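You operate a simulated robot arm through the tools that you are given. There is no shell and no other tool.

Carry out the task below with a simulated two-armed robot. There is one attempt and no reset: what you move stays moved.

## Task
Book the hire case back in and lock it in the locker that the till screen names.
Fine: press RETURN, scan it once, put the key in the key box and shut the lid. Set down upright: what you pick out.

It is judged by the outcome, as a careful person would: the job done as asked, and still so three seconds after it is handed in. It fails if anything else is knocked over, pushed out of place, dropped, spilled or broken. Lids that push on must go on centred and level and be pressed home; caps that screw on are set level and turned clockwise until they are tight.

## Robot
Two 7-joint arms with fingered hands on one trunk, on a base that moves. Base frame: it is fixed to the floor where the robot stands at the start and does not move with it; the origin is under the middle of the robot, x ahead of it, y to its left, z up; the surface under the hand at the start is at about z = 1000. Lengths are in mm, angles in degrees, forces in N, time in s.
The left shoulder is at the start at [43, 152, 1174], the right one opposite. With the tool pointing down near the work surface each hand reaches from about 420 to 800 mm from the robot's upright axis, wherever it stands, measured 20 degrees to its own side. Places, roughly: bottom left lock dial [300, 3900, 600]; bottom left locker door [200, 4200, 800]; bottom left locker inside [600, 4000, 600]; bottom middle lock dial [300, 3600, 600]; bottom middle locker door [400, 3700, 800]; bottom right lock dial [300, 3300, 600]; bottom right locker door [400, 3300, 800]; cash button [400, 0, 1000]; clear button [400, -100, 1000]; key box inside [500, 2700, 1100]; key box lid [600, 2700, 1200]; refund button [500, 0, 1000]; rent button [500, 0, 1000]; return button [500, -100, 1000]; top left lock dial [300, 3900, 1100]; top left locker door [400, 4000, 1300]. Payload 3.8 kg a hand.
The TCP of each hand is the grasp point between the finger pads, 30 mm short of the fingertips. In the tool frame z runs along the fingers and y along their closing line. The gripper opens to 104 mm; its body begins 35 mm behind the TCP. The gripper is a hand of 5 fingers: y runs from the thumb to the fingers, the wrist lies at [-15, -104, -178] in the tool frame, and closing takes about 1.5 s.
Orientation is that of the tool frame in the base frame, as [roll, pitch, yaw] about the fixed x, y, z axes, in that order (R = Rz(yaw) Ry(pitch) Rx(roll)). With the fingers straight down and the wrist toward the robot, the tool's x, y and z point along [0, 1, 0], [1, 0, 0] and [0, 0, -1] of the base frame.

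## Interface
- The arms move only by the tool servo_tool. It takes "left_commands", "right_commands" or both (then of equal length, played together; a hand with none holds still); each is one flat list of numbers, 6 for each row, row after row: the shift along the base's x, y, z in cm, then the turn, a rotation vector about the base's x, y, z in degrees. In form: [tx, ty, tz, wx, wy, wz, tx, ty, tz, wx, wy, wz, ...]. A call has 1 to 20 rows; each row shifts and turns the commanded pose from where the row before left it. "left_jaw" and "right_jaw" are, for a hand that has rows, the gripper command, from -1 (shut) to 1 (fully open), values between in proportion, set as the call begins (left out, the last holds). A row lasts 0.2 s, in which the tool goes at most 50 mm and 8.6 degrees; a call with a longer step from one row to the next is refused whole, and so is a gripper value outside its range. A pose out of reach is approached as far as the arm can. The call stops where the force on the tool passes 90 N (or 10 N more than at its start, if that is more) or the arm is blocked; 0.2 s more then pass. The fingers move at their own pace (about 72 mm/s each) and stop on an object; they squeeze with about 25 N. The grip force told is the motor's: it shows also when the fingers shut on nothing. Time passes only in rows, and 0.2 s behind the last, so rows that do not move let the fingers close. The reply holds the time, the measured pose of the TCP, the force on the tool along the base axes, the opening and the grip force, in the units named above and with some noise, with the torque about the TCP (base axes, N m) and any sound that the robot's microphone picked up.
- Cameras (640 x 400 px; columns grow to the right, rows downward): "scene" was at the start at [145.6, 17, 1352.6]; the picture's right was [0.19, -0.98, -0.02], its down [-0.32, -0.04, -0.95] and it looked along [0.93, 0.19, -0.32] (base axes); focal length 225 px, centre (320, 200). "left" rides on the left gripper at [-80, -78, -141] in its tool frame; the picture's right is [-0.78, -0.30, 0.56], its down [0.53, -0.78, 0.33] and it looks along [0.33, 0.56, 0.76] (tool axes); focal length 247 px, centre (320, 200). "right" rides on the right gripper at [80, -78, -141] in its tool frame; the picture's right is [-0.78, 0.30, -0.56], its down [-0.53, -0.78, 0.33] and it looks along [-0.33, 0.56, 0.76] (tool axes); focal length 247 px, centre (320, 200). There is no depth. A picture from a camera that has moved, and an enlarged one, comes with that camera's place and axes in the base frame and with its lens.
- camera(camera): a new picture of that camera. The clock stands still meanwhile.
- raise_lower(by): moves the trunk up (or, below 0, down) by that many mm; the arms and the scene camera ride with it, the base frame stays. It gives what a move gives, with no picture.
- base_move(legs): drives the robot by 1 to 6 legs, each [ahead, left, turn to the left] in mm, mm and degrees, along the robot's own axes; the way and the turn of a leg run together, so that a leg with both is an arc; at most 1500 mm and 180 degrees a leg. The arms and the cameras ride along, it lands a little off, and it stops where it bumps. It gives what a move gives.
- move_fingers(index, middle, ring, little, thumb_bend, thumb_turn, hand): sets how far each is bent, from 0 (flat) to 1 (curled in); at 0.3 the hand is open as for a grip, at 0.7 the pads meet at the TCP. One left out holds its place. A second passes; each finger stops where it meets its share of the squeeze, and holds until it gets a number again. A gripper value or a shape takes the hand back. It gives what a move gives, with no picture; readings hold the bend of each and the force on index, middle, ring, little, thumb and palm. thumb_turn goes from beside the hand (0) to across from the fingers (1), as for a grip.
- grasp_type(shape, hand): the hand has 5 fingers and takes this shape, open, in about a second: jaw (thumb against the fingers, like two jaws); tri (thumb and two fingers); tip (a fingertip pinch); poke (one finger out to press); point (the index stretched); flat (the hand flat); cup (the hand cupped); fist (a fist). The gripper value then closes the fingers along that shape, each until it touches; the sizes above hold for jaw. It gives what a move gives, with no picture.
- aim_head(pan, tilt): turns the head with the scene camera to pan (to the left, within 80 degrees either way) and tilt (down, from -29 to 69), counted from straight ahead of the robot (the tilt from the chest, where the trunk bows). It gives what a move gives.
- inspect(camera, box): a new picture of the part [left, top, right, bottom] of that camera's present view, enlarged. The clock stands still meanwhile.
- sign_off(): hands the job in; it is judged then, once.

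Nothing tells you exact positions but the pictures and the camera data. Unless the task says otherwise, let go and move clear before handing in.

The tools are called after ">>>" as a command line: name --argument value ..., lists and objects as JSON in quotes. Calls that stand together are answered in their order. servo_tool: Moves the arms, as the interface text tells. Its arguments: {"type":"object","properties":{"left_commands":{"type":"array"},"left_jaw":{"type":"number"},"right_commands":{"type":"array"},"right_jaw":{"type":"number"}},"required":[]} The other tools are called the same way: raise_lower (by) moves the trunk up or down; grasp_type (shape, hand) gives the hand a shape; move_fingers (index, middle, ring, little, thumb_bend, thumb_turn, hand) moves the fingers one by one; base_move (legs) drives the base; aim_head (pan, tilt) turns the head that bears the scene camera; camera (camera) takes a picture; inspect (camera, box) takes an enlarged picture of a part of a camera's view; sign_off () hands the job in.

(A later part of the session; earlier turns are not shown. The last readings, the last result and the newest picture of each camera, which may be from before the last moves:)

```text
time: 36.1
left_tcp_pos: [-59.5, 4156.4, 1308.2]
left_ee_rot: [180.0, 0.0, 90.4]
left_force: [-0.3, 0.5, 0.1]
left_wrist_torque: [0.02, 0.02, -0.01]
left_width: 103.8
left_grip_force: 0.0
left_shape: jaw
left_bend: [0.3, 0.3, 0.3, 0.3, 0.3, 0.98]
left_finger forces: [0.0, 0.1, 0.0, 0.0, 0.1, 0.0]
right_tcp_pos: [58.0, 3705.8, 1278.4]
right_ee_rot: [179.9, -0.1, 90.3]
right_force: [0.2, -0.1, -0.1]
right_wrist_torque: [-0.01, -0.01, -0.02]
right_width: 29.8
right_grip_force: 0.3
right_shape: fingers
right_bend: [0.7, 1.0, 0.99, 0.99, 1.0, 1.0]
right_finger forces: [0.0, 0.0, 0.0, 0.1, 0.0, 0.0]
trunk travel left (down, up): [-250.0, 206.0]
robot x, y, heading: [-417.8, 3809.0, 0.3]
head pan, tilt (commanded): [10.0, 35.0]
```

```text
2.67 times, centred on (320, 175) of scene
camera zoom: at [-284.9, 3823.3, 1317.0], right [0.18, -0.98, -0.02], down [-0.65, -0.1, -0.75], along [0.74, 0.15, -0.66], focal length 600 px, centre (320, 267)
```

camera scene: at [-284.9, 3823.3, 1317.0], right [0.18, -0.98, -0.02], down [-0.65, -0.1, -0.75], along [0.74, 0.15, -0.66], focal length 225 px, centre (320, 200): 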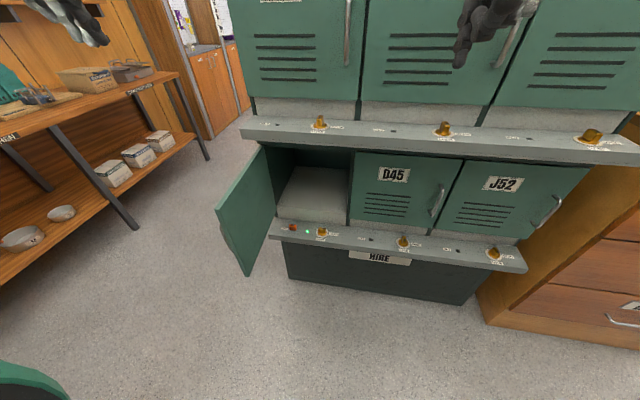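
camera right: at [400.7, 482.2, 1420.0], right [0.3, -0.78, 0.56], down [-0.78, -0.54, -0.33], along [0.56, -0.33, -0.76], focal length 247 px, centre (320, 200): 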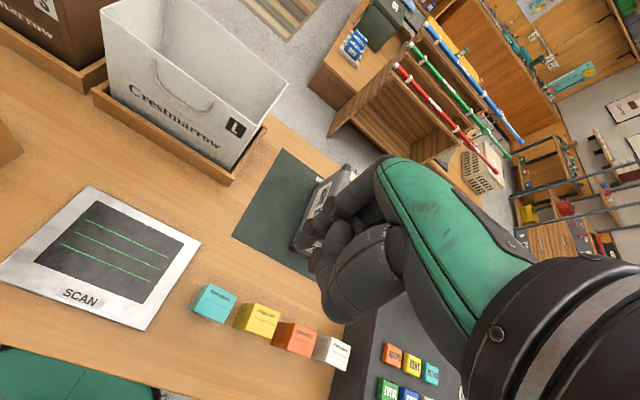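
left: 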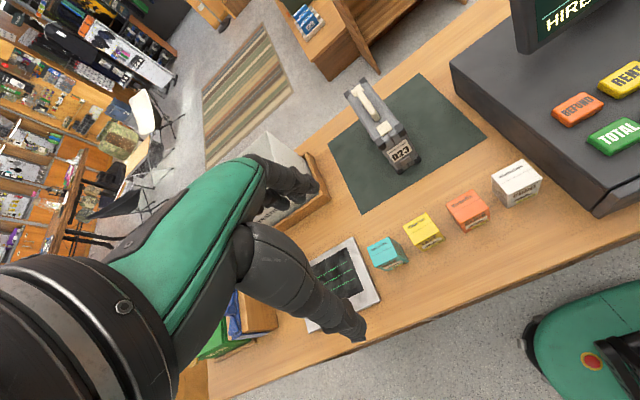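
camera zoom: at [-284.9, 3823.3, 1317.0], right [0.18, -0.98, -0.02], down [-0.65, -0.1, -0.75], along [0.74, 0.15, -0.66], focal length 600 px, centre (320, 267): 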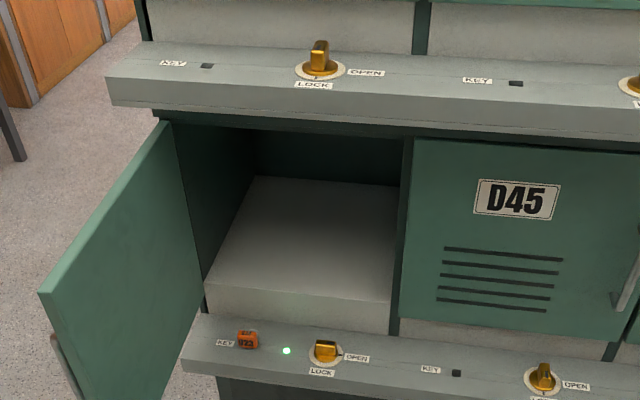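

The open bottom-left locker has an orange tag in its KEY slot and a brass dial set at OPEN. I'll zoom in on the tag, the dial and the upper row labels.

>>> inspect --camera "scene" --box '[260, 205, 380, 280]'

>>> aim_head --pan 10 --tilt 10

>>> camera --camera "scene"

>>> aim_head --pan -45 --tilt 20

>>> camera --camera "scene"

```text
5.33 times, centred on (320, 242) of scene
camera zoom: at [-284.9, 3823.3, 1317.0], right [0.18, -0.98, -0.02], down [-0.65, -0.1, -0.75], along [0.74, 0.15, -0.66], focal length 1200 px, centre (320, -27)
```

zoom: 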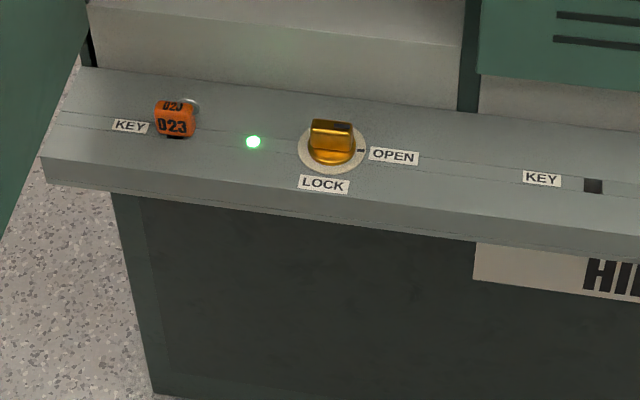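

```text
time: 37.0
left_tcp_pos: [-59.0, 4155.9, 1308.0]
left_ee_rot: [-180.0, 0.1, 90.4]
left_force: [0.2, -0.5, 0.5]
left_wrist_torque: [-0.01, -0.01, 0.02]
left_width: 103.7
left_grip_force: 0.0
left_shape: jaw
left_bend: [0.3, 0.3, 0.3, 0.3, 0.3, 0.98]
left_finger forces: [0.0, 0.0, 0.1, 0.0, 0.1, 0.0]
right_tcp_pos: [57.4, 3704.6, 1279.7]
right_ee_rot: [180.0, -0.1, 90.2]
right_force: [0.0, 0.2, -0.8]
right_wrist_torque: [0.01, -0.01, 0.01]
right_width: 29.7
right_grip_force: 0.1
right_shape: fingers
right_bend: [0.7, 1.0, 0.99, 0.99, 1.0, 1.0]
right_finger forces: [0.1, 0.0, 0.1, 0.0, 0.0, 0.1]
trunk travel left (down, up): [-250.0, 206.0]
robot x, y, heading: [-421.6, 3805.4, 0.3]
head pan, tilt (commanded): [10.0, 10.0]
```

```text
taken
camera scene: at [-275.5, 3824.4, 1356.2], right [0.18, -0.98, -0.02], down [-0.28, -0.03, -0.96], along [0.94, 0.18, -0.28], focal length 225 px, centre (320, 200)
```

scene: 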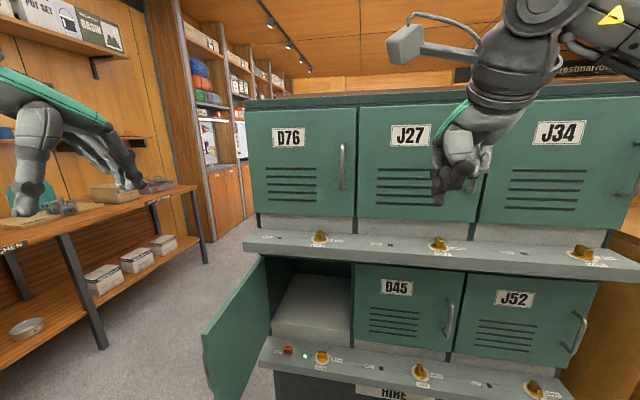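

```text
time: 38.2
left_tcp_pos: [-60.0, 4156.4, 1308.2]
left_ee_rot: [179.9, 0.1, 90.3]
left_force: [0.0, 0.5, 0.2]
left_wrist_torque: [0.0, 0.04, 0.02]
left_width: 103.6
left_grip_force: 0.1
left_shape: jaw
left_bend: [0.3, 0.3, 0.3, 0.3, 0.3, 0.98]
left_finger forces: [0.0, 0.0, 0.0, 0.0, 0.1, 0.0]
right_tcp_pos: [58.0, 3705.3, 1279.5]
right_ee_rot: [-179.9, -0.1, 90.3]
right_force: [-0.1, -0.6, 0.0]
right_wrist_torque: [-0.06, -0.04, 0.0]
right_width: 29.8
right_grip_force: 0.1
right_shape: fingers
right_bend: [0.7, 1.0, 0.99, 0.99, 1.0, 1.0]
right_finger forces: [0.0, 0.0, 0.0, 0.0, 0.1, 0.1]
trunk travel left (down, up): [-250.0, 206.0]
robot x, y, heading: [-419.8, 3809.9, 0.5]
head pan, tilt (commanded): [-45.0, 20.0]
```

```text
taken
camera scene: at [-302.4, 3742.2, 1343.0], right [-0.7, -0.71, 0.08], down [-0.35, 0.24, -0.91], along [0.63, -0.66, -0.41], focal length 225 px, centre (320, 200)
```

scene: 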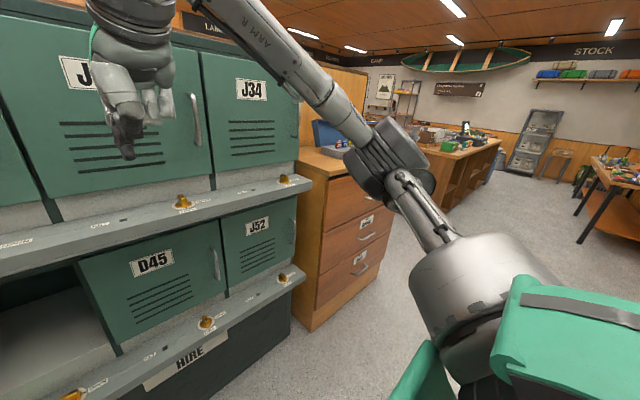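

The labels read D76, J27, J34 above and (open one), D45, J52 below; the key tag in the open locker's slot says D23, so bottom-left is the right locker. I estimate its floor near z 650, opening x≥395, y 3857–4152, about 290 mm high, so the case goes in lengthwise, carried by its handle in the left hand. I'll drive back to the counter to fetch it.

>>> base_move --legs '[[0, -1400, 0], [0, -1400, 0], [0, -1025, 0], [300, 0, 0]]'

>>> aim_head --pan 15 --tilt 25

>>> camera --camera "scene"

>>> inspect --camera "scene" --box '[230, 130, 390, 230]'

```text
time: 58.2
left_tcp_pos: [221.6, 334.3, 1309.2]
left_ee_rot: [179.9, 0.0, 89.5]
left_force: [-0.5, -1.0, 0.5]
left_wrist_torque: [0.05, 0.01, 0.02]
left_width: 103.6
left_grip_force: 0.0
left_shape: jaw
left_bend: [0.3, 0.3, 0.3, 0.3, 0.3, 0.98]
left_finger forces: [0.0, 0.0, 0.0, 0.0, 0.0, 0.0]
right_tcp_pos: [332.8, -117.8, 1279.9]
right_ee_rot: [179.9, 0.0, 89.6]
right_force: [-0.3, -0.2, 0.4]
right_wrist_torque: [-0.01, 0.01, -0.05]
right_width: 29.9
right_grip_force: 0.1
right_shape: fingers
right_bend: [0.7, 1.0, 0.99, 0.99, 1.0, 1.0]
right_finger forces: [0.0, 0.0, 0.0, 0.1, 0.0, 0.0]
trunk travel left (down, up): [-250.0, 206.0]
robot x, y, heading: [-145.0, -4.3, -0.4]
head pan, tilt (commanded): [-45.0, 20.0]
```

```text
time: 59.5
left_tcp_pos: [222.6, 334.7, 1308.3]
left_ee_rot: [-180.0, 0.0, 89.5]
left_force: [-0.2, -0.3, 0.8]
left_wrist_torque: [0.01, 0.02, 0.0]
left_width: 104.1
left_grip_force: 0.1
left_shape: jaw
left_bend: [0.3, 0.3, 0.3, 0.3, 0.3, 0.98]
left_finger forces: [0.0, 0.0, 0.0, 0.0, 0.0, 0.0]
right_tcp_pos: [334.1, -118.3, 1278.3]
right_ee_rot: [-179.9, 0.0, 89.5]
right_force: [0.8, 0.4, -0.2]
right_wrist_torque: [0.0, 0.01, 0.0]
right_width: 29.6
right_grip_force: 0.1
right_shape: fingers
right_bend: [0.7, 1.0, 0.99, 0.99, 1.0, 1.0]
right_finger forces: [0.1, 0.0, 0.1, 0.0, 0.1, 0.1]
trunk travel left (down, up): [-250.0, 206.0]
robot x, y, heading: [-143.6, -6.2, -0.6]
head pan, tilt (commanded): [15.0, 25.0]
```

```text
taken
camera scene: at [-2.7, 13.7, 1332.3], right [0.25, -0.97, -0.03], down [-0.51, -0.1, -0.85], along [0.82, 0.23, -0.52], focal length 225 px, centre (320, 200)
```

scene: 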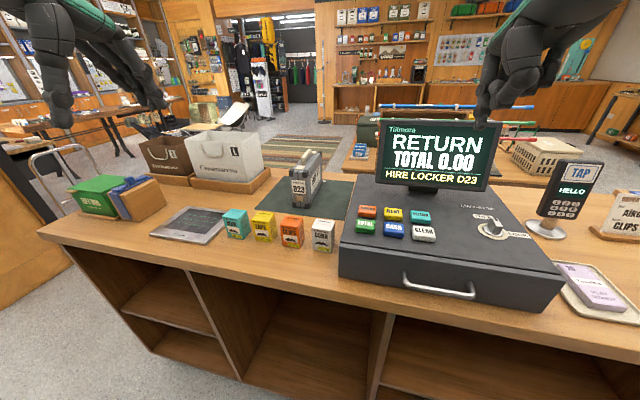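

```text
4.00 times, centred on (310, 180) of scene
camera zoom: at [-2.7, 13.7, 1332.3], right [0.25, -0.97, -0.03], down [-0.51, -0.1, -0.85], along [0.82, 0.23, -0.52], focal length 900 px, centre (360, 280)
```

zoom: 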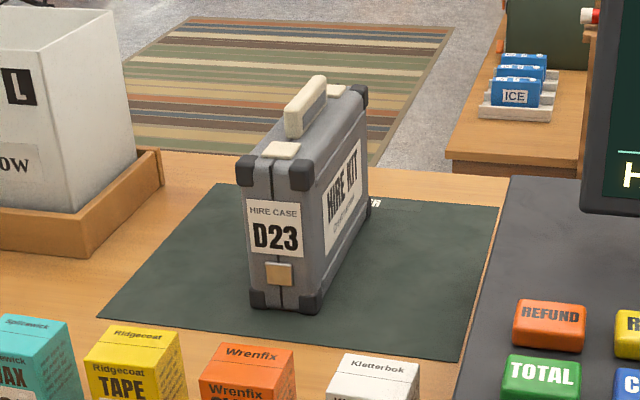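

The robot stands back at the counter and the case is where I left it (handle centre near [715, 257, 1055]). Here in free air I'll turn the left hand so that the thumb and fingers close across the handle and the fingers slope forward-down.

>>> servo_tool --left_commands '[0, 0, 0, 0, 0, 8.2, 0, 0, 0, 0, 0, 8.2, 0, 0, 0, 0, 0, 8.2, 0, 0, 0, 0, 0, 8.2, 0, 0, 0, 0, 0, 8.2, 0, 0, 0, 0, 0, 8.2, 0, 0, 0, 0, 0, 8.2, 0, 0, 0, 0, 0, 8.2, 0, 0, 0, 0, 0, 8.2, 0, 0, 0, 0, 0, 8.2, 0, 0, 0, 0, 0, 8.2, 0, 0, 0, 0, 0, 0]'

>>> servo_tool --left_commands '[0, 0, 0, 0, -8, 0, 0, 0, 0, 0, -8, 0, 0, 0, 0, 0, -8, 0, 0, 0, 0, 0, -8, 0, 0, 0, 0, 0, -8, 0, 0, 0, 0, 0, 0, 0]'

>>> aim_head --pan 45 --tilt 10

>>> camera --camera "scene"

>>> camera --camera "left"

```text
time: 62.1
left_tcp_pos: [224.4, 334.4, 1307.9]
left_ee_rot: [-180.0, 0.1, 179.9]
left_force: [0.0, -0.6, 0.5]
left_wrist_torque: [-0.02, -0.01, 0.03]
left_width: 103.7
left_grip_force: 0.1
left_shape: jaw
left_bend: [0.3, 0.3, 0.3, 0.3, 0.3, 0.98]
left_finger forces: [0.0, 0.0, 0.1, 0.0, 0.0, 0.0]
right_tcp_pos: [332.4, -118.1, 1280.0]
right_ee_rot: [-180.0, -0.1, 89.5]
right_force: [-0.5, 0.0, -0.7]
right_wrist_torque: [0.02, 0.03, 0.01]
right_width: 30.0
right_grip_force: 0.0
right_shape: fingers
right_bend: [0.7, 1.0, 0.99, 0.99, 1.0, 1.0]
right_finger forces: [0.0, 0.0, 0.0, 0.0, 0.0, 0.0]
trunk travel left (down, up): [-250.0, 206.0]
robot x, y, heading: [-144.9, -9.0, -0.7]
head pan, tilt (commanded): [15.0, 25.0]
```

```text
time: 63.5
left_tcp_pos: [223.6, 333.6, 1307.6]
left_ee_rot: [179.7, 40.1, 179.6]
left_force: [0.4, -0.5, -0.1]
left_wrist_torque: [0.0, -0.02, 0.02]
left_width: 103.6
left_grip_force: 0.0
left_shape: jaw
left_bend: [0.3, 0.3, 0.3, 0.3, 0.3, 0.98]
left_finger forces: [0.1, 0.1, 0.0, 0.0, 0.0, 0.0]
right_tcp_pos: [334.4, -118.7, 1279.6]
right_ee_rot: [180.0, 0.0, 89.4]
right_force: [-0.1, -0.1, 0.0]
right_wrist_torque: [0.0, 0.05, 0.02]
right_width: 29.8
right_grip_force: 0.0
right_shape: fingers
right_bend: [0.7, 1.0, 0.99, 0.99, 1.0, 1.0]
right_finger forces: [0.0, 0.1, 0.0, 0.0, 0.0, 0.1]
trunk travel left (down, up): [-250.0, 206.0]
robot x, y, heading: [-144.5, -8.3, -0.6]
head pan, tilt (commanded): [15.0, 25.0]
```

```text
time: 64.5
left_tcp_pos: [223.3, 335.1, 1307.4]
left_ee_rot: [179.8, 40.0, 179.7]
left_force: [-0.4, -0.1, 0.5]
left_wrist_torque: [0.05, -0.04, 0.03]
left_width: 103.9
left_grip_force: 0.2
left_shape: jaw
left_bend: [0.3, 0.3, 0.3, 0.3, 0.3, 0.98]
left_finger forces: [0.0, 0.0, 0.0, 0.0, 0.1, 0.1]
right_tcp_pos: [333.1, -117.9, 1278.9]
right_ee_rot: [-179.9, -0.1, 89.5]
right_force: [-0.1, 0.1, 0.3]
right_wrist_torque: [0.0, 0.0, -0.01]
right_width: 29.6
right_grip_force: 0.0
right_shape: fingers
right_bend: [0.7, 1.0, 0.99, 0.99, 1.0, 1.0]
right_finger forces: [0.0, 0.0, 0.1, 0.1, 0.0, 0.0]
trunk travel left (down, up): [-250.0, 206.0]
robot x, y, heading: [-141.7, -8.1, -0.4]
head pan, tilt (commanded): [45.0, 10.0]
```

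```text
taken
camera scene: at [-22.9, 55.8, 1359.1], right [0.7, -0.71, -0.08], down [-0.23, -0.12, -0.96], along [0.68, 0.69, -0.25], focal length 225 px, centre (320, 200)
```

scene: 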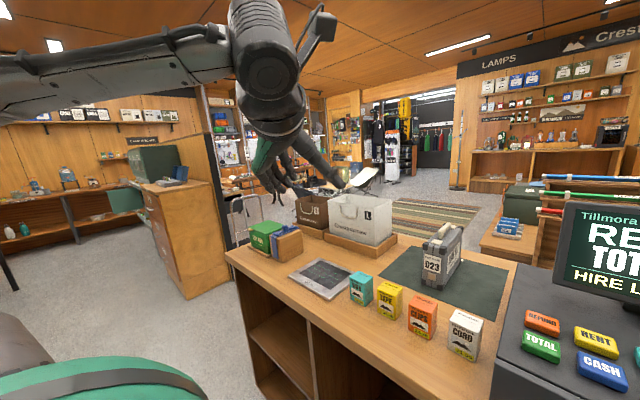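

```text
taken
camera left: at [194.3, 256.3, 1468.2], right [0.95, -0.3, 0.07], down [-0.2, -0.77, -0.6], along [0.24, 0.56, -0.8], focal length 247 px, centre (320, 200)
```

left: 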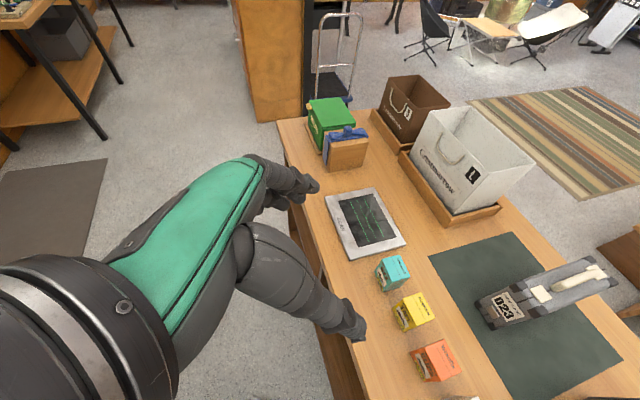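

The turned, forward-sloping hand pose is reachable. I'll try the "tri" shape (thumb against two fingers) so that the lower fingers don't foul the case top, and look at it.

>>> grasp_type --hand "left" --shape "tri"

>>> inspect --camera "scene" --box '[200, 80, 400, 205]'

>>> inspect --camera "left" --box '[180, 120, 420, 370]'

```text
time: 65.4
left_tcp_pos: [222.2, 333.7, 1308.4]
left_ee_rot: [179.8, 39.9, 179.7]
left_force: [0.1, -0.4, -0.4]
left_wrist_torque: [-0.02, 0.01, 0.02]
left_width: 103.6
left_grip_force: 0.1
left_shape: tri
left_bend: [0.3, 0.3, 0.99, 0.99, 0.3, 0.98]
left_finger forces: [0.1, 0.0, 0.1, 0.0, 0.1, 0.0]
right_tcp_pos: [333.6, -117.6, 1279.0]
right_ee_rot: [180.0, 0.0, 89.6]
right_force: [-0.4, 0.7, -0.1]
right_wrist_torque: [0.0, 0.0, -0.02]
right_width: 29.9
right_grip_force: 0.0
right_shape: fingers
right_bend: [0.7, 1.0, 0.99, 0.99, 1.0, 1.0]
right_finger forces: [0.0, 0.0, 0.1, 0.0, 0.0, 0.0]
trunk travel left (down, up): [-250.0, 206.0]
robot x, y, heading: [-144.1, -9.1, -0.5]
head pan, tilt (commanded): [45.0, 10.0]
```

```text
3.20 times, centred on (300, 142) of scene
camera zoom: at [-22.9, 55.8, 1359.2], right [0.7, -0.71, -0.08], down [-0.23, -0.12, -0.96], along [0.68, 0.69, -0.25], focal length 720 px, centre (384, 384)
```

zoom: 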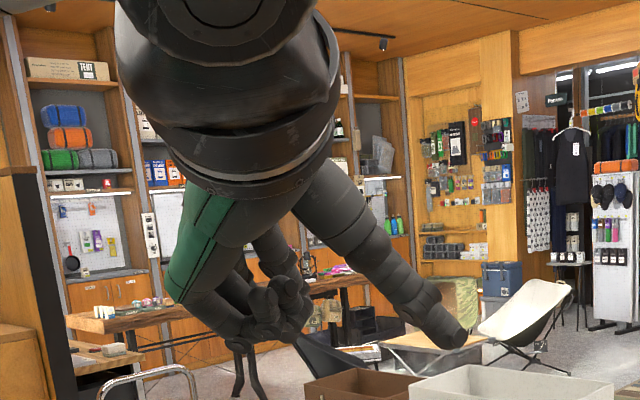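

```text
1.60 times, centred on (300, 245) of left
camera zoom: at [194.3, 256.2, 1468.2], right [0.95, -0.3, 0.07], down [-0.2, -0.77, -0.6], along [0.24, 0.56, -0.8], focal length 395 px, centre (352, 128)
```

zoom: 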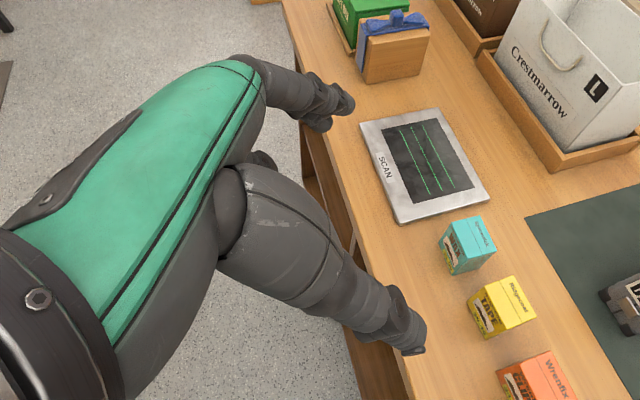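

In "tri" the ring and little fingers fold away, leaving thumb, index and middle to clamp the handle bar. I'll drive up to the counter and bring the hand high over the handle.

>>> base_move --legs '[[145, 0, 0.5]]'

>>> servo_tool --left_commands '[4.5, -1, 0, 0, 0, 0, 4.5, -1, 0, 0, 0, 0, 4.5, -1, 0, 0, 0, 0, 4.5, -1, -1, 0, 0, 0, 4.5, -1, -1, 0, 0, 0, 4.5, -1, -1, 0, 0, 0, 4.5, -1, -1, 0, 0, 0, 0, 0, 0, 0, 0, 0]'

>>> aim_head --pan 22 --tilt 20

>>> camera --camera "scene"

>>> camera --camera "left"

```text
time: 66.7
left_tcp_pos: [363.5, 335.8, 1308.9]
left_ee_rot: [179.8, 40.1, -179.8]
left_force: [0.7, -0.2, -0.9]
left_wrist_torque: [0.01, -0.01, -0.06]
left_width: 103.7
left_grip_force: 0.0
left_shape: tri
left_bend: [0.3, 0.3, 0.99, 0.99, 0.3, 0.98]
left_finger forces: [0.0, 0.1, 0.1, 0.1, 0.1, 0.1]
right_tcp_pos: [477.6, -115.6, 1280.3]
right_ee_rot: [179.9, -0.2, 90.0]
right_force: [-1.2, -0.2, -0.3]
right_wrist_torque: [0.01, 0.0, 0.0]
right_width: 30.0
right_grip_force: 0.0
right_shape: fingers
right_bend: [0.7, 1.0, 0.99, 0.99, 1.0, 1.0]
right_finger forces: [0.0, 0.1, 0.1, 0.1, 0.0, 0.0]
trunk travel left (down, up): [-250.0, 206.0]
robot x, y, heading: [0.9, -6.8, -0.1]
head pan, tilt (commanded): [45.0, 10.0]
```

```text
time: 68.5
left_tcp_pos: [659.3, 277.6, 1265.4]
left_ee_rot: [179.8, 40.1, -179.8]
left_force: [-1.0, 0.9, 0.0]
left_wrist_torque: [0.02, 0.03, -0.03]
left_width: 103.8
left_grip_force: 0.0
left_shape: tri
left_bend: [0.3, 0.3, 0.99, 0.99, 0.3, 0.98]
left_finger forces: [0.0, 0.0, 0.1, 0.0, 0.0, 0.0]
left hand out of reach, approached as far as the arm can: row 7
right_tcp_pos: [477.5, -115.0, 1280.2]
right_ee_rot: [179.9, -0.1, 90.0]
right_force: [-0.3, 0.2, 0.5]
right_wrist_torque: [0.01, 0.02, 0.0]
right_width: 29.6
right_grip_force: 0.0
right_shape: fingers
right_bend: [0.7, 1.0, 0.99, 0.99, 1.0, 1.0]
right_finger forces: [0.1, 0.0, 0.1, 0.0, 0.1, 0.0]
trunk travel left (down, up): [-250.0, 206.0]
robot x, y, heading: [1.4, -13.6, -0.1]
head pan, tilt (commanded): [45.0, 10.0]
```

```text
time: 69.4
left_tcp_pos: [662.0, 276.1, 1263.7]
left_ee_rot: [179.8, 39.9, -180.0]
left_force: [-0.4, -0.9, 0.1]
left_wrist_torque: [-0.01, 0.0, 0.03]
left_width: 103.8
left_grip_force: 0.1
left_shape: tri
left_bend: [0.3, 0.3, 0.99, 0.99, 0.3, 0.98]
left_finger forces: [0.0, 0.0, 0.0, 0.0, 0.1, 0.0]
right_tcp_pos: [480.3, -114.2, 1280.4]
right_ee_rot: [180.0, -0.1, 89.9]
right_force: [0.2, 0.3, -0.9]
right_wrist_torque: [0.03, 0.01, 0.02]
right_width: 29.9
right_grip_force: 0.1
right_shape: fingers
right_bend: [0.7, 1.0, 0.99, 0.99, 1.0, 1.0]
right_finger forces: [0.0, 0.1, 0.1, 0.0, 0.0, 0.0]
trunk travel left (down, up): [-250.0, 206.0]
robot x, y, heading: [1.5, -9.3, -0.1]
head pan, tilt (commanded): [22.0, 20.0]
```

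```text
taken
camera scene: at [140.2, 25.1, 1340.6], right [0.37, -0.93, -0.04], down [-0.42, -0.13, -0.9], along [0.83, 0.35, -0.44], focal length 225 px, centre (320, 200)
```

scene: 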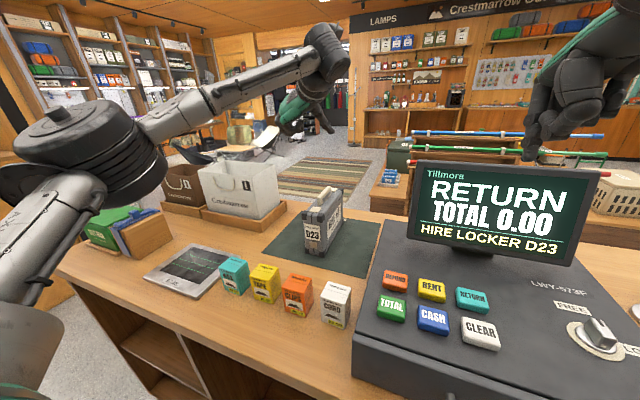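

```text
taken
camera left: at [633.1, 197.6, 1424.2], right [0.95, -0.29, 0.07], down [-0.19, -0.78, -0.6], along [0.23, 0.56, -0.8], focal length 247 px, centre (320, 200)
```

left: 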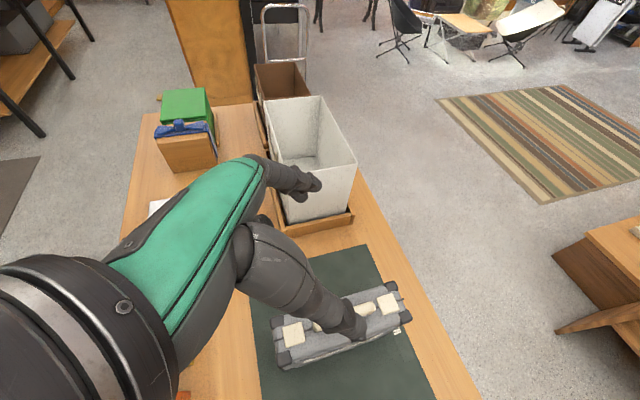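

The arm is near its limit at that height. I'll look straight down to see how much room the base has before the counter.

>>> aim_head --pan 0 --tilt 69

>>> camera --camera "scene"

```text
time: 70.6
left_tcp_pos: [661.5, 277.1, 1264.1]
left_ee_rot: [179.8, 40.0, -179.8]
left_force: [-1.4, -1.0, 0.3]
left_wrist_torque: [-0.01, 0.02, -0.01]
left_width: 103.8
left_grip_force: 0.1
left_shape: tri
left_bend: [0.3, 0.3, 0.99, 0.99, 0.3, 0.98]
left_finger forces: [0.0, 0.1, 0.1, 0.0, 0.0, 0.0]
right_tcp_pos: [479.8, -114.9, 1279.8]
right_ee_rot: [-180.0, -0.1, 89.9]
right_force: [-0.9, 0.2, -0.3]
right_wrist_torque: [-0.03, -0.02, -0.04]
right_width: 29.6
right_grip_force: 0.1
right_shape: fingers
right_bend: [0.7, 1.0, 0.99, 0.99, 1.0, 1.0]
right_finger forces: [0.0, 0.0, 0.0, 0.0, 0.0, 0.1]
trunk travel left (down, up): [-250.0, 206.0]
robot x, y, heading: [0.1, -8.7, -0.3]
head pan, tilt (commanded): [0.0, 68.8]
```

```text
taken
camera scene: at [102.1, -9.7, 1277.0], right [0.0, -1.0, 0.0], down [-0.97, 0.0, -0.26], along [0.26, 0.0, -0.97], focal length 225 px, centre (320, 200)
```

scene: 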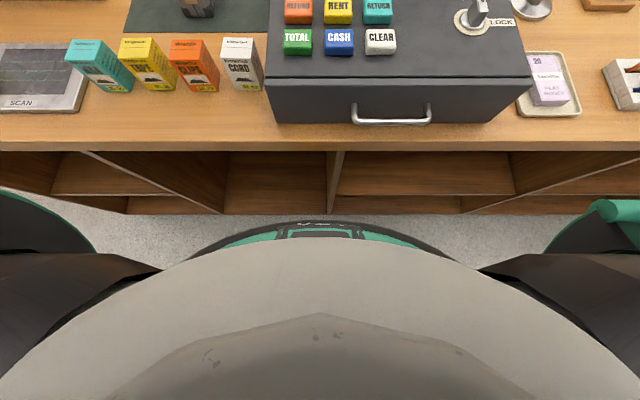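

There's about 75 mm between the base and the shelf foot, so I can creep 30 mm ahead. Then I'll lower the hand over the handle, since the fingertips lead the TCP by about 20 mm.

>>> base_move --legs '[[30, 0, 0]]'

>>> aim_head --pan 22 --tilt 25

>>> servo_tool --left_commands '[0, -1.0, -4, 0, 0, 0, 0, 0, -4, 0, 0, 0, 0.3, 0, -2.5, 0, 0, 0, 0, 0, 0, 0, 0, 0]'

>>> inspect --camera "scene" --box '[240, 80, 440, 205]'

>>> inspect --camera "left" --box '[220, 150, 460, 400]'

```text
time: 71.4
left_tcp_pos: [684.0, 275.3, 1269.0]
left_ee_rot: [179.7, 40.4, -179.9]
left_force: [-0.2, -0.2, -0.3]
left_wrist_torque: [0.0, -0.04, -0.01]
left_width: 103.9
left_grip_force: 0.1
left_shape: tri
left_bend: [0.3, 0.3, 0.99, 0.99, 0.3, 0.98]
left_finger forces: [0.1, 0.0, 0.1, 0.1, 0.1, 0.1]
right_tcp_pos: [501.1, -114.2, 1282.7]
right_ee_rot: [179.6, -0.1, 90.1]
right_force: [-0.8, 0.3, 0.2]
right_wrist_torque: [0.03, -0.04, -0.06]
right_width: 29.9
right_grip_force: 0.0
right_shape: fingers
right_bend: [0.7, 1.0, 0.99, 0.99, 1.0, 1.0]
right_finger forces: [0.0, 0.1, 0.0, 0.0, 0.1, 0.0]
trunk travel left (down, up): [-250.0, 206.0]
robot x, y, heading: [31.6, -8.6, -0.2]
head pan, tilt (commanded): [0.0, 68.8]
```

```text
time: 72.5
left_tcp_pos: [689.0, 276.1, 1264.4]
left_ee_rot: [179.8, 40.0, -179.8]
left_force: [0.6, -0.8, 0.1]
left_wrist_torque: [0.04, 0.01, -0.03]
left_width: 103.8
left_grip_force: 0.1
left_shape: tri
left_bend: [0.3, 0.3, 0.99, 0.99, 0.3, 0.98]
left_finger forces: [0.0, 0.1, 0.1, 0.1, 0.0, 0.0]
right_tcp_pos: [507.6, -115.6, 1280.2]
right_ee_rot: [179.8, -0.1, 89.9]
right_force: [0.1, 0.2, -0.7]
right_wrist_torque: [-0.01, -0.05, 0.02]
right_width: 29.9
right_grip_force: 0.0
right_shape: fingers
right_bend: [0.7, 1.0, 0.99, 0.99, 1.0, 1.0]
right_finger forces: [0.1, 0.0, 0.0, 0.0, 0.0, 0.1]
trunk travel left (down, up): [-250.0, 206.0]
robot x, y, heading: [31.0, -10.6, 0.2]
head pan, tilt (commanded): [22.0, 25.0]
```

```text
time: 73.5
left_tcp_pos: [692.6, 266.7, 1160.1]
left_ee_rot: [179.7, 40.1, -179.9]
left_force: [-0.2, -0.5, -0.4]
left_wrist_torque: [-0.02, -0.01, 0.01]
left_width: 103.5
left_grip_force: 0.0
left_shape: tri
left_bend: [0.3, 0.3, 0.99, 0.99, 0.3, 0.98]
left_finger forces: [0.1, 0.1, 0.0, 0.0, 0.0, 0.0]
right_tcp_pos: [509.3, -116.1, 1281.2]
right_ee_rot: [179.9, -0.2, 90.0]
right_force: [0.5, -1.0, 0.2]
right_wrist_torque: [0.02, 0.0, -0.01]
right_width: 29.5
right_grip_force: 0.1
right_shape: fingers
right_bend: [0.7, 1.0, 0.99, 0.99, 1.0, 1.0]
right_finger forces: [0.0, 0.1, 0.1, 0.0, 0.0, 0.0]
trunk travel left (down, up): [-250.0, 206.0]
robot x, y, heading: [28.6, -10.8, 0.2]
head pan, tilt (commanded): [22.0, 25.0]
```

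```text
3.20 times, centred on (340, 142) of scene
camera zoom: at [167.1, 24.6, 1332.8], right [0.37, -0.93, -0.04], down [-0.49, -0.16, -0.86], along [0.79, 0.34, -0.51], focal length 720 px, centre (256, 384)
```

zoom: 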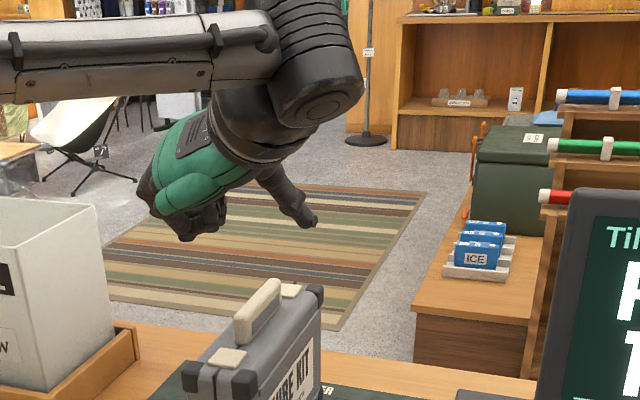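

```text
1.60 times, centred on (340, 275) of left
camera zoom: at [664.4, 188.0, 1319.7], right [0.95, -0.29, 0.07], down [-0.19, -0.78, -0.6], along [0.23, 0.56, -0.8], focal length 395 px, centre (288, 80)
```

zoom: 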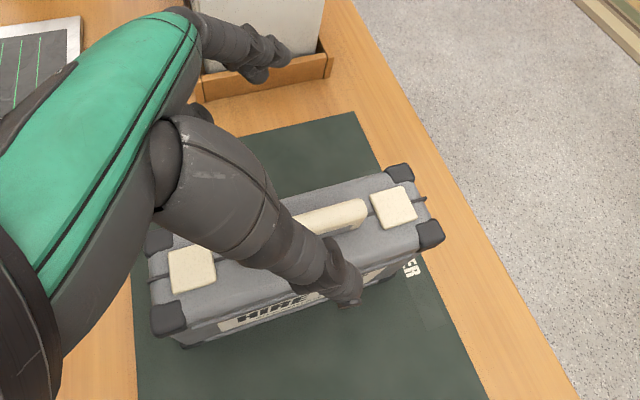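

From the hand camera the handle's centreline is at about y 254 with the bar running x 672–755, top near z 1067. I'll centre on it, come down most of the way and check.

>>> servo_tool --left_commands '[0.4, -1.2, -2.5, 0, 0, 0, 0, 0, -2.5, 0, 0, 0, 0, 0, -1.5, 0, 0, 0, 0, 0, 0, 0, 0, 0]'

>>> inspect --camera "scene" --box '[240, 120, 400, 220]'

>>> inspect --camera "left" --box '[220, 150, 460, 400]'

>>> camera --camera "right"

```text
time: 74.5
left_tcp_pos: [696.8, 254.2, 1094.3]
left_ee_rot: [179.8, 40.0, -179.9]
left_force: [-0.5, 0.5, 0.0]
left_wrist_torque: [0.02, 0.02, -0.01]
left_width: 104.0
left_grip_force: 0.1
left_shape: tri
left_bend: [0.3, 0.3, 0.99, 0.99, 0.3, 0.98]
left_finger forces: [0.1, 0.0, 0.0, 0.1, 0.1, 0.0]
right_tcp_pos: [507.4, -114.6, 1280.1]
right_ee_rot: [179.9, -0.1, 90.0]
right_force: [-0.4, 0.6, -0.3]
right_wrist_torque: [0.0, 0.0, 0.02]
right_width: 29.7
right_grip_force: 0.0
right_shape: fingers
right_bend: [0.7, 1.0, 0.99, 0.99, 1.0, 1.0]
right_finger forces: [0.1, 0.0, 0.0, 0.1, 0.1, 0.0]
trunk travel left (down, up): [-250.0, 206.0]
robot x, y, heading: [27.6, -11.0, -0.1]
head pan, tilt (commanded): [22.0, 25.0]
```

```text
4.00 times, centred on (320, 170) of scene
camera zoom: at [167.3, 24.6, 1332.7], right [0.37, -0.93, -0.04], down [-0.49, -0.16, -0.86], along [0.79, 0.34, -0.51], focal length 900 px, centre (320, 320)
```

zoom: 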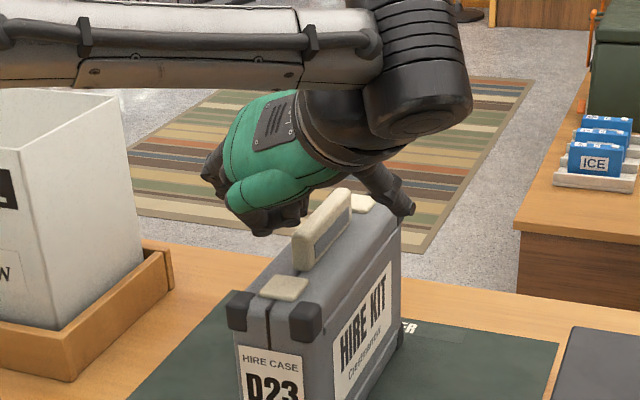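

```text
1.60 times, centred on (340, 275) of left
camera zoom: at [668.9, 175.8, 1254.4], right [0.95, -0.29, 0.07], down [-0.19, -0.78, -0.6], along [0.23, 0.56, -0.8], focal length 395 px, centre (288, 80)
```

zoom: 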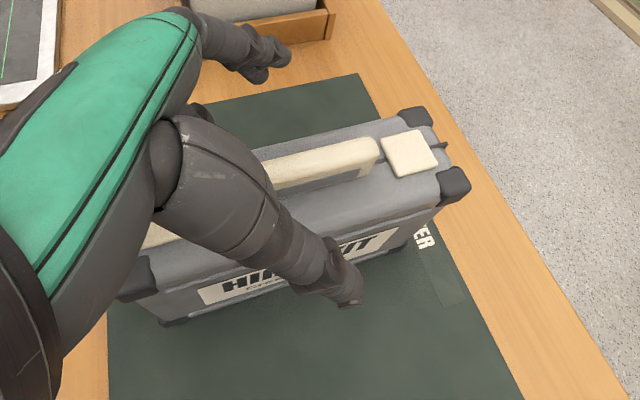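

```text
taken
camera right: at [430.9, -33.7, 1420.6], right [0.3, -0.78, 0.56], down [-0.78, -0.53, -0.33], along [0.56, -0.33, -0.76], focal length 247 px, centre (320, 200)
```

right: 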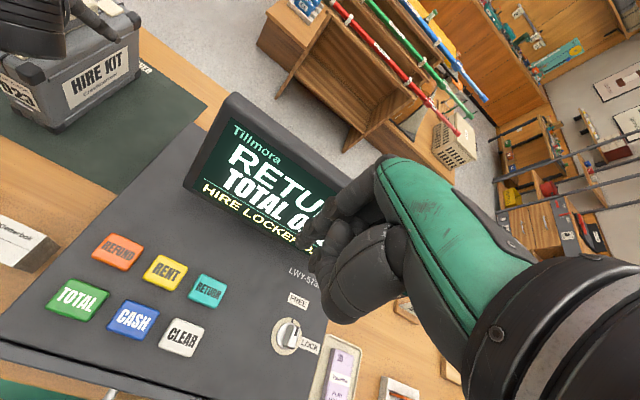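

The thumb and fingers straddle the handle symmetrically. Down the last 20 mm, then a check before closing.

>>> servo_tool --left_commands '[0, 0, -1.0, 0, 0, 0, 0, 0, -0.9, 0, 0, 0, 0, 0, 0, 0, 0, 0]'

>>> inspect --camera "scene" --box '[270, 140, 370, 202]'

>>> inspect --camera "left" --box '[220, 150, 460, 400]'

>>> inspect --camera "right" --box '[0, 0, 200, 125]'

```text
time: 75.3
left_tcp_pos: [696.4, 254.9, 1076.4]
left_ee_rot: [179.8, 40.3, -179.8]
left_force: [-3.2, 0.7, 5.1]
left_wrist_torque: [0.05, 0.19, 0.01]
left_width: 103.7
left_grip_force: 0.0
left_shape: tri
left_bend: [0.3, 0.3, 0.99, 0.99, 0.3, 0.98]
left_finger forces: [0.0, 0.0, 6.7, 0.0, 0.0, 0.0]
right_tcp_pos: [506.8, -115.5, 1279.7]
right_ee_rot: [179.9, -0.1, 90.1]
right_force: [1.4, -0.7, 0.0]
right_wrist_torque: [0.01, -0.01, 0.01]
right_width: 29.9
right_grip_force: 0.0
right_shape: fingers
right_bend: [0.7, 1.0, 0.99, 0.99, 1.0, 1.0]
right_finger forces: [0.1, 0.0, 0.0, 0.0, 0.0, 0.0]
trunk travel left (down, up): [-250.0, 206.0]
robot x, y, heading: [28.1, -7.3, -0.2]
head pan, tilt (commanded): [22.0, 25.0]
```

```text
6.40 times, centred on (320, 171) of scene
camera zoom: at [165.7, 24.7, 1333.0], right [0.37, -0.93, -0.04], down [-0.49, -0.16, -0.86], along [0.79, 0.34, -0.51], focal length 1440 px, centre (320, 386)
```

zoom: 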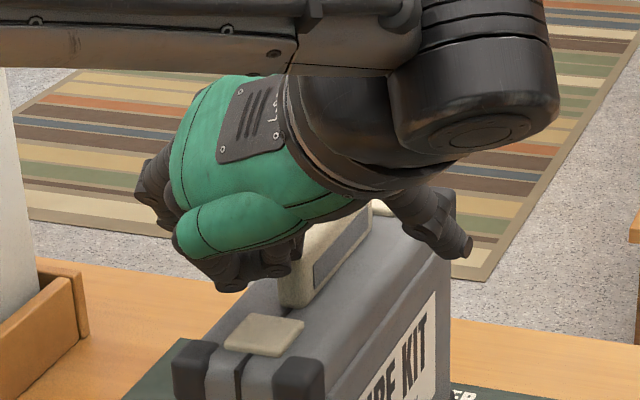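

```text
1.60 times, centred on (340, 275) of left
camera zoom: at [667.3, 175.9, 1236.8], right [0.95, -0.29, 0.07], down [-0.19, -0.78, -0.6], along [0.23, 0.56, -0.8], focal length 395 px, centre (288, 80)
```

zoom: 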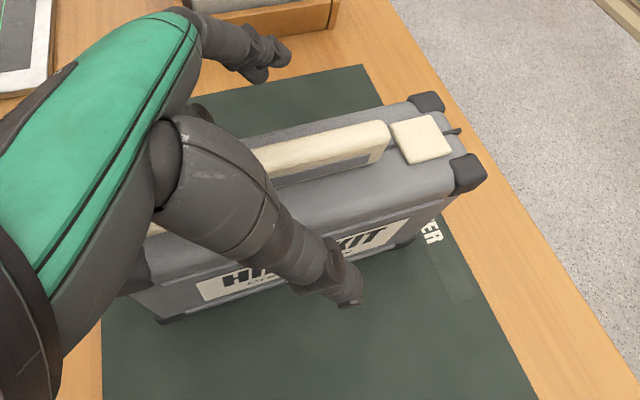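

```text
3.20 times, centred on (100, 62) of right
camera zoom: at [429.2, -33.5, 1421.2], right [0.29, -0.78, 0.56], down [-0.78, -0.53, -0.33], along [0.56, -0.33, -0.76], focal length 790 px, centre (1024, 640)
```

zoom: 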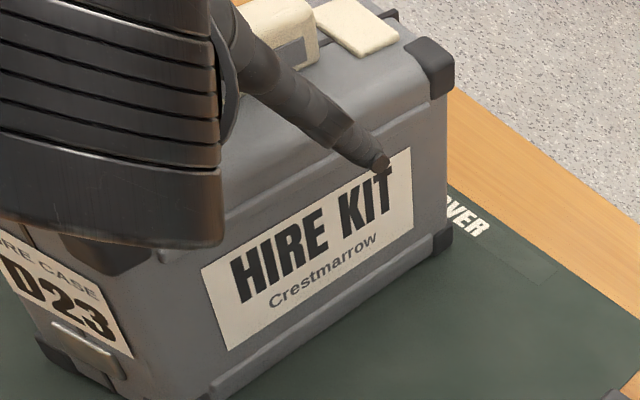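

The folded ring finger is touching the handle (6.7 N) before the pads are deep enough. I'll lift off, open all fingers in "jaw" so the lower two pass beside the case instead, and come down again.

>>> servo_tool --left_commands '[0, 0, 1.5, 0, 0, 0, 0, 0, 1.5, 0, 0, 0, 0, 0, 0, 0, 0, 0]'

>>> grasp_type --hand "left" --shape "jaw"

>>> servo_tool --left_commands '[0, 0, -1.5, 0, 0, 0, 0, 0, -1.0, 0, 0, 0, 0, 0, -0.6, 0, 0, 0, 0, 0, 0, 0, 0, 0]'

>>> inspect --camera "scene" --box '[270, 140, 370, 202]'

>>> inspect --camera "left" --box '[220, 150, 460, 400]'

```text
time: 76.1
left_tcp_pos: [697.3, 253.6, 1107.3]
left_ee_rot: [179.8, 40.0, -179.9]
left_force: [-0.5, 0.3, 1.0]
left_wrist_torque: [0.04, 0.03, -0.01]
left_width: 103.9
left_grip_force: 0.1
left_shape: tri
left_bend: [0.3, 0.3, 0.99, 0.99, 0.3, 0.98]
left_finger forces: [0.0, 0.0, 0.0, 0.0, 0.0, 0.0]
right_tcp_pos: [508.7, -115.1, 1279.6]
right_ee_rot: [180.0, -0.1, 90.0]
right_force: [0.8, 0.7, -0.6]
right_wrist_torque: [0.03, 0.0, 0.0]
right_width: 29.7
right_grip_force: 0.0
right_shape: fingers
right_bend: [0.7, 1.0, 0.99, 0.99, 1.0, 1.0]
right_finger forces: [0.0, 0.0, 0.0, 0.0, 0.0, 0.1]
trunk travel left (down, up): [-250.0, 206.0]
robot x, y, heading: [32.9, -10.4, -0.1]
head pan, tilt (commanded): [22.0, 25.0]
```

```text
time: 77.0
left_tcp_pos: [697.4, 253.8, 1107.3]
left_ee_rot: [179.7, 40.1, -179.8]
left_force: [0.0, 0.0, 1.3]
left_wrist_torque: [-0.01, -0.01, 0.01]
left_width: 104.0
left_grip_force: 0.1
left_shape: jaw
left_bend: [0.3, 0.3, 0.3, 0.3, 0.3, 0.98]
left_finger forces: [0.0, 0.0, 0.0, 0.0, 0.0, 0.0]
right_tcp_pos: [506.8, -114.3, 1280.1]
right_ee_rot: [179.9, -0.1, 90.0]
right_force: [-0.2, 1.4, 0.2]
right_wrist_torque: [0.0, -0.03, 0.0]
right_width: 29.7
right_grip_force: 0.0
right_shape: fingers
right_bend: [0.7, 1.0, 0.99, 0.99, 1.0, 1.0]
right_finger forces: [0.1, 0.0, 0.0, 0.1, 0.0, 0.0]
trunk travel left (down, up): [-250.0, 206.0]
robot x, y, heading: [32.2, -10.2, 0.1]
head pan, tilt (commanded): [22.0, 25.0]
```

```text
time: 78.0
left_tcp_pos: [697.7, 253.2, 1073.4]
left_ee_rot: [179.8, 40.0, -179.9]
left_force: [0.8, 0.6, 0.6]
left_wrist_torque: [0.01, 0.04, 0.01]
left_width: 103.9
left_grip_force: 0.0
left_shape: jaw
left_bend: [0.3, 0.3, 0.3, 0.3, 0.3, 0.98]
left_finger forces: [0.0, 0.0, 0.0, 0.0, 0.0, 0.0]
right_tcp_pos: [507.9, -114.7, 1280.4]
right_ee_rot: [179.8, -0.1, 90.0]
right_force: [-0.7, -0.3, 0.1]
right_wrist_torque: [0.02, 0.03, 0.04]
right_width: 30.0
right_grip_force: 0.0
right_shape: fingers
right_bend: [0.7, 1.0, 0.99, 0.99, 1.0, 1.0]
right_finger forces: [0.0, 0.1, 0.0, 0.1, 0.0, 0.0]
trunk travel left (down, up): [-250.0, 206.0]
robot x, y, heading: [28.1, -6.9, 0.3]
head pan, tilt (commanded): [22.0, 25.0]
```

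```text
6.40 times, centred on (320, 171) of scene
camera zoom: at [167.2, 24.7, 1332.7], right [0.37, -0.93, -0.04], down [-0.49, -0.16, -0.86], along [0.79, 0.34, -0.51], focal length 1440 px, centre (320, 386)
```

zoom: 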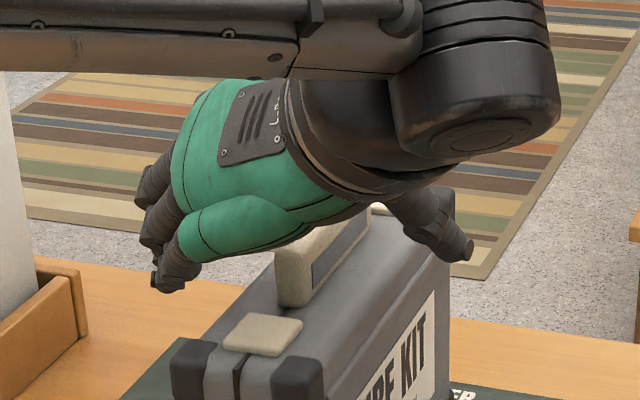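

```text
1.60 times, centred on (340, 275) of left
camera zoom: at [668.9, 175.5, 1234.7], right [0.95, -0.29, 0.07], down [-0.19, -0.78, -0.6], along [0.23, 0.56, -0.8], focal length 395 px, centre (288, 80)
```

zoom: 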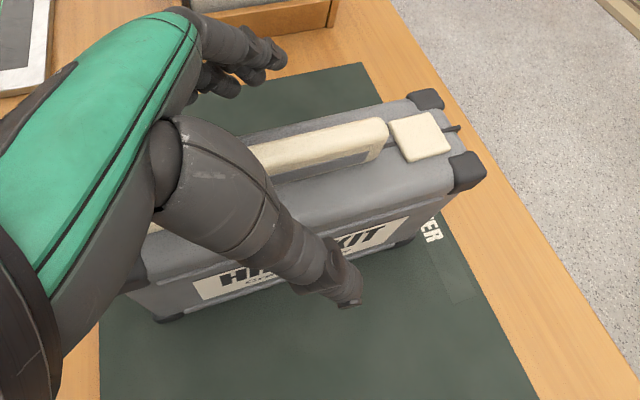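

No contact at TCP z 1073 and the fingers are clear of the case. Now I'll close on the handle.

>>> servo_tool --left_commands '[0, 0, 0, 0, 0, 0, 0, 0, 0, 0, 0, 0, 0, 0, 0, 0, 0, 0, 0, 0, 0, 0, 0, 0, 0, 0, 0, 0, 0, 0, 0, 0, 0, 0, 0, 0, 0, 0, 0, 0, 0, 0, 0, 0, 0, 0, 0, 0]' --left_jaw -1

>>> inspect --camera "scene" --box '[270, 140, 370, 202]'

>>> inspect --camera "left" --box '[220, 150, 460, 400]'

>>> inspect --camera "right" --box '[0, 0, 200, 125]'

```text
time: 79.8
left_tcp_pos: [697.5, 253.8, 1074.8]
left_ee_rot: [179.7, 40.0, -179.9]
left_force: [1.3, 0.9, -0.6]
left_wrist_torque: [0.15, 0.01, -0.08]
left_width: 9.3
left_grip_force: 24.7
left_shape: jaw
left_bend: [0.72, 0.65, 0.4, 0.41, 0.73, 1.0]
left_finger forces: [11.9, 6.6, 2.8, 1.7, 21.5, 0.0]
right_tcp_pos: [509.4, -114.2, 1279.5]
right_ee_rot: [-180.0, -0.1, 90.1]
right_force: [-2.0, -0.2, -0.1]
right_wrist_torque: [-0.03, 0.0, -0.02]
right_width: 29.8
right_grip_force: 0.0
right_shape: fingers
right_bend: [0.7, 1.0, 0.99, 0.99, 1.0, 1.0]
right_finger forces: [0.0, 0.0, 0.1, 0.1, 0.0, 0.1]
trunk travel left (down, up): [-250.0, 206.0]
robot x, y, heading: [34.1, -10.2, 0.1]
head pan, tilt (commanded): [22.0, 25.0]
```

```text
6.40 times, centred on (320, 171) of scene
camera zoom: at [167.4, 25.0, 1332.7], right [0.37, -0.93, -0.04], down [-0.49, -0.16, -0.86], along [0.79, 0.34, -0.52], focal length 1440 px, centre (320, 386)
```

zoom: 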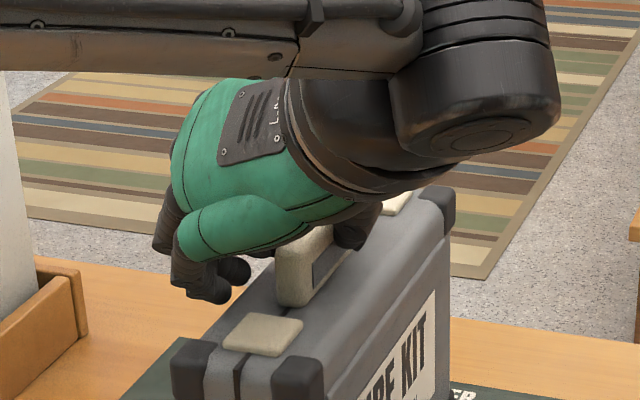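

```text
1.60 times, centred on (340, 275) of left
camera zoom: at [669.0, 175.7, 1234.8], right [0.95, -0.29, 0.07], down [-0.19, -0.78, -0.6], along [0.23, 0.56, -0.8], focal length 395 px, centre (288, 80)
```

zoom: 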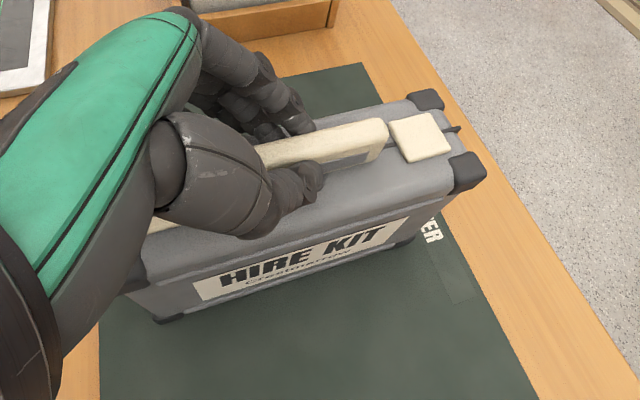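

```text
3.20 times, centred on (100, 62) of right
camera zoom: at [431.0, -33.3, 1420.6], right [0.3, -0.78, 0.56], down [-0.78, -0.53, -0.33], along [0.56, -0.33, -0.76], focal length 790 px, centre (1024, 640)
```

zoom: 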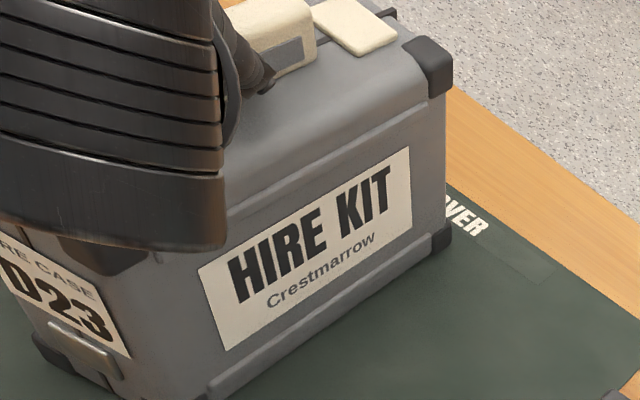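

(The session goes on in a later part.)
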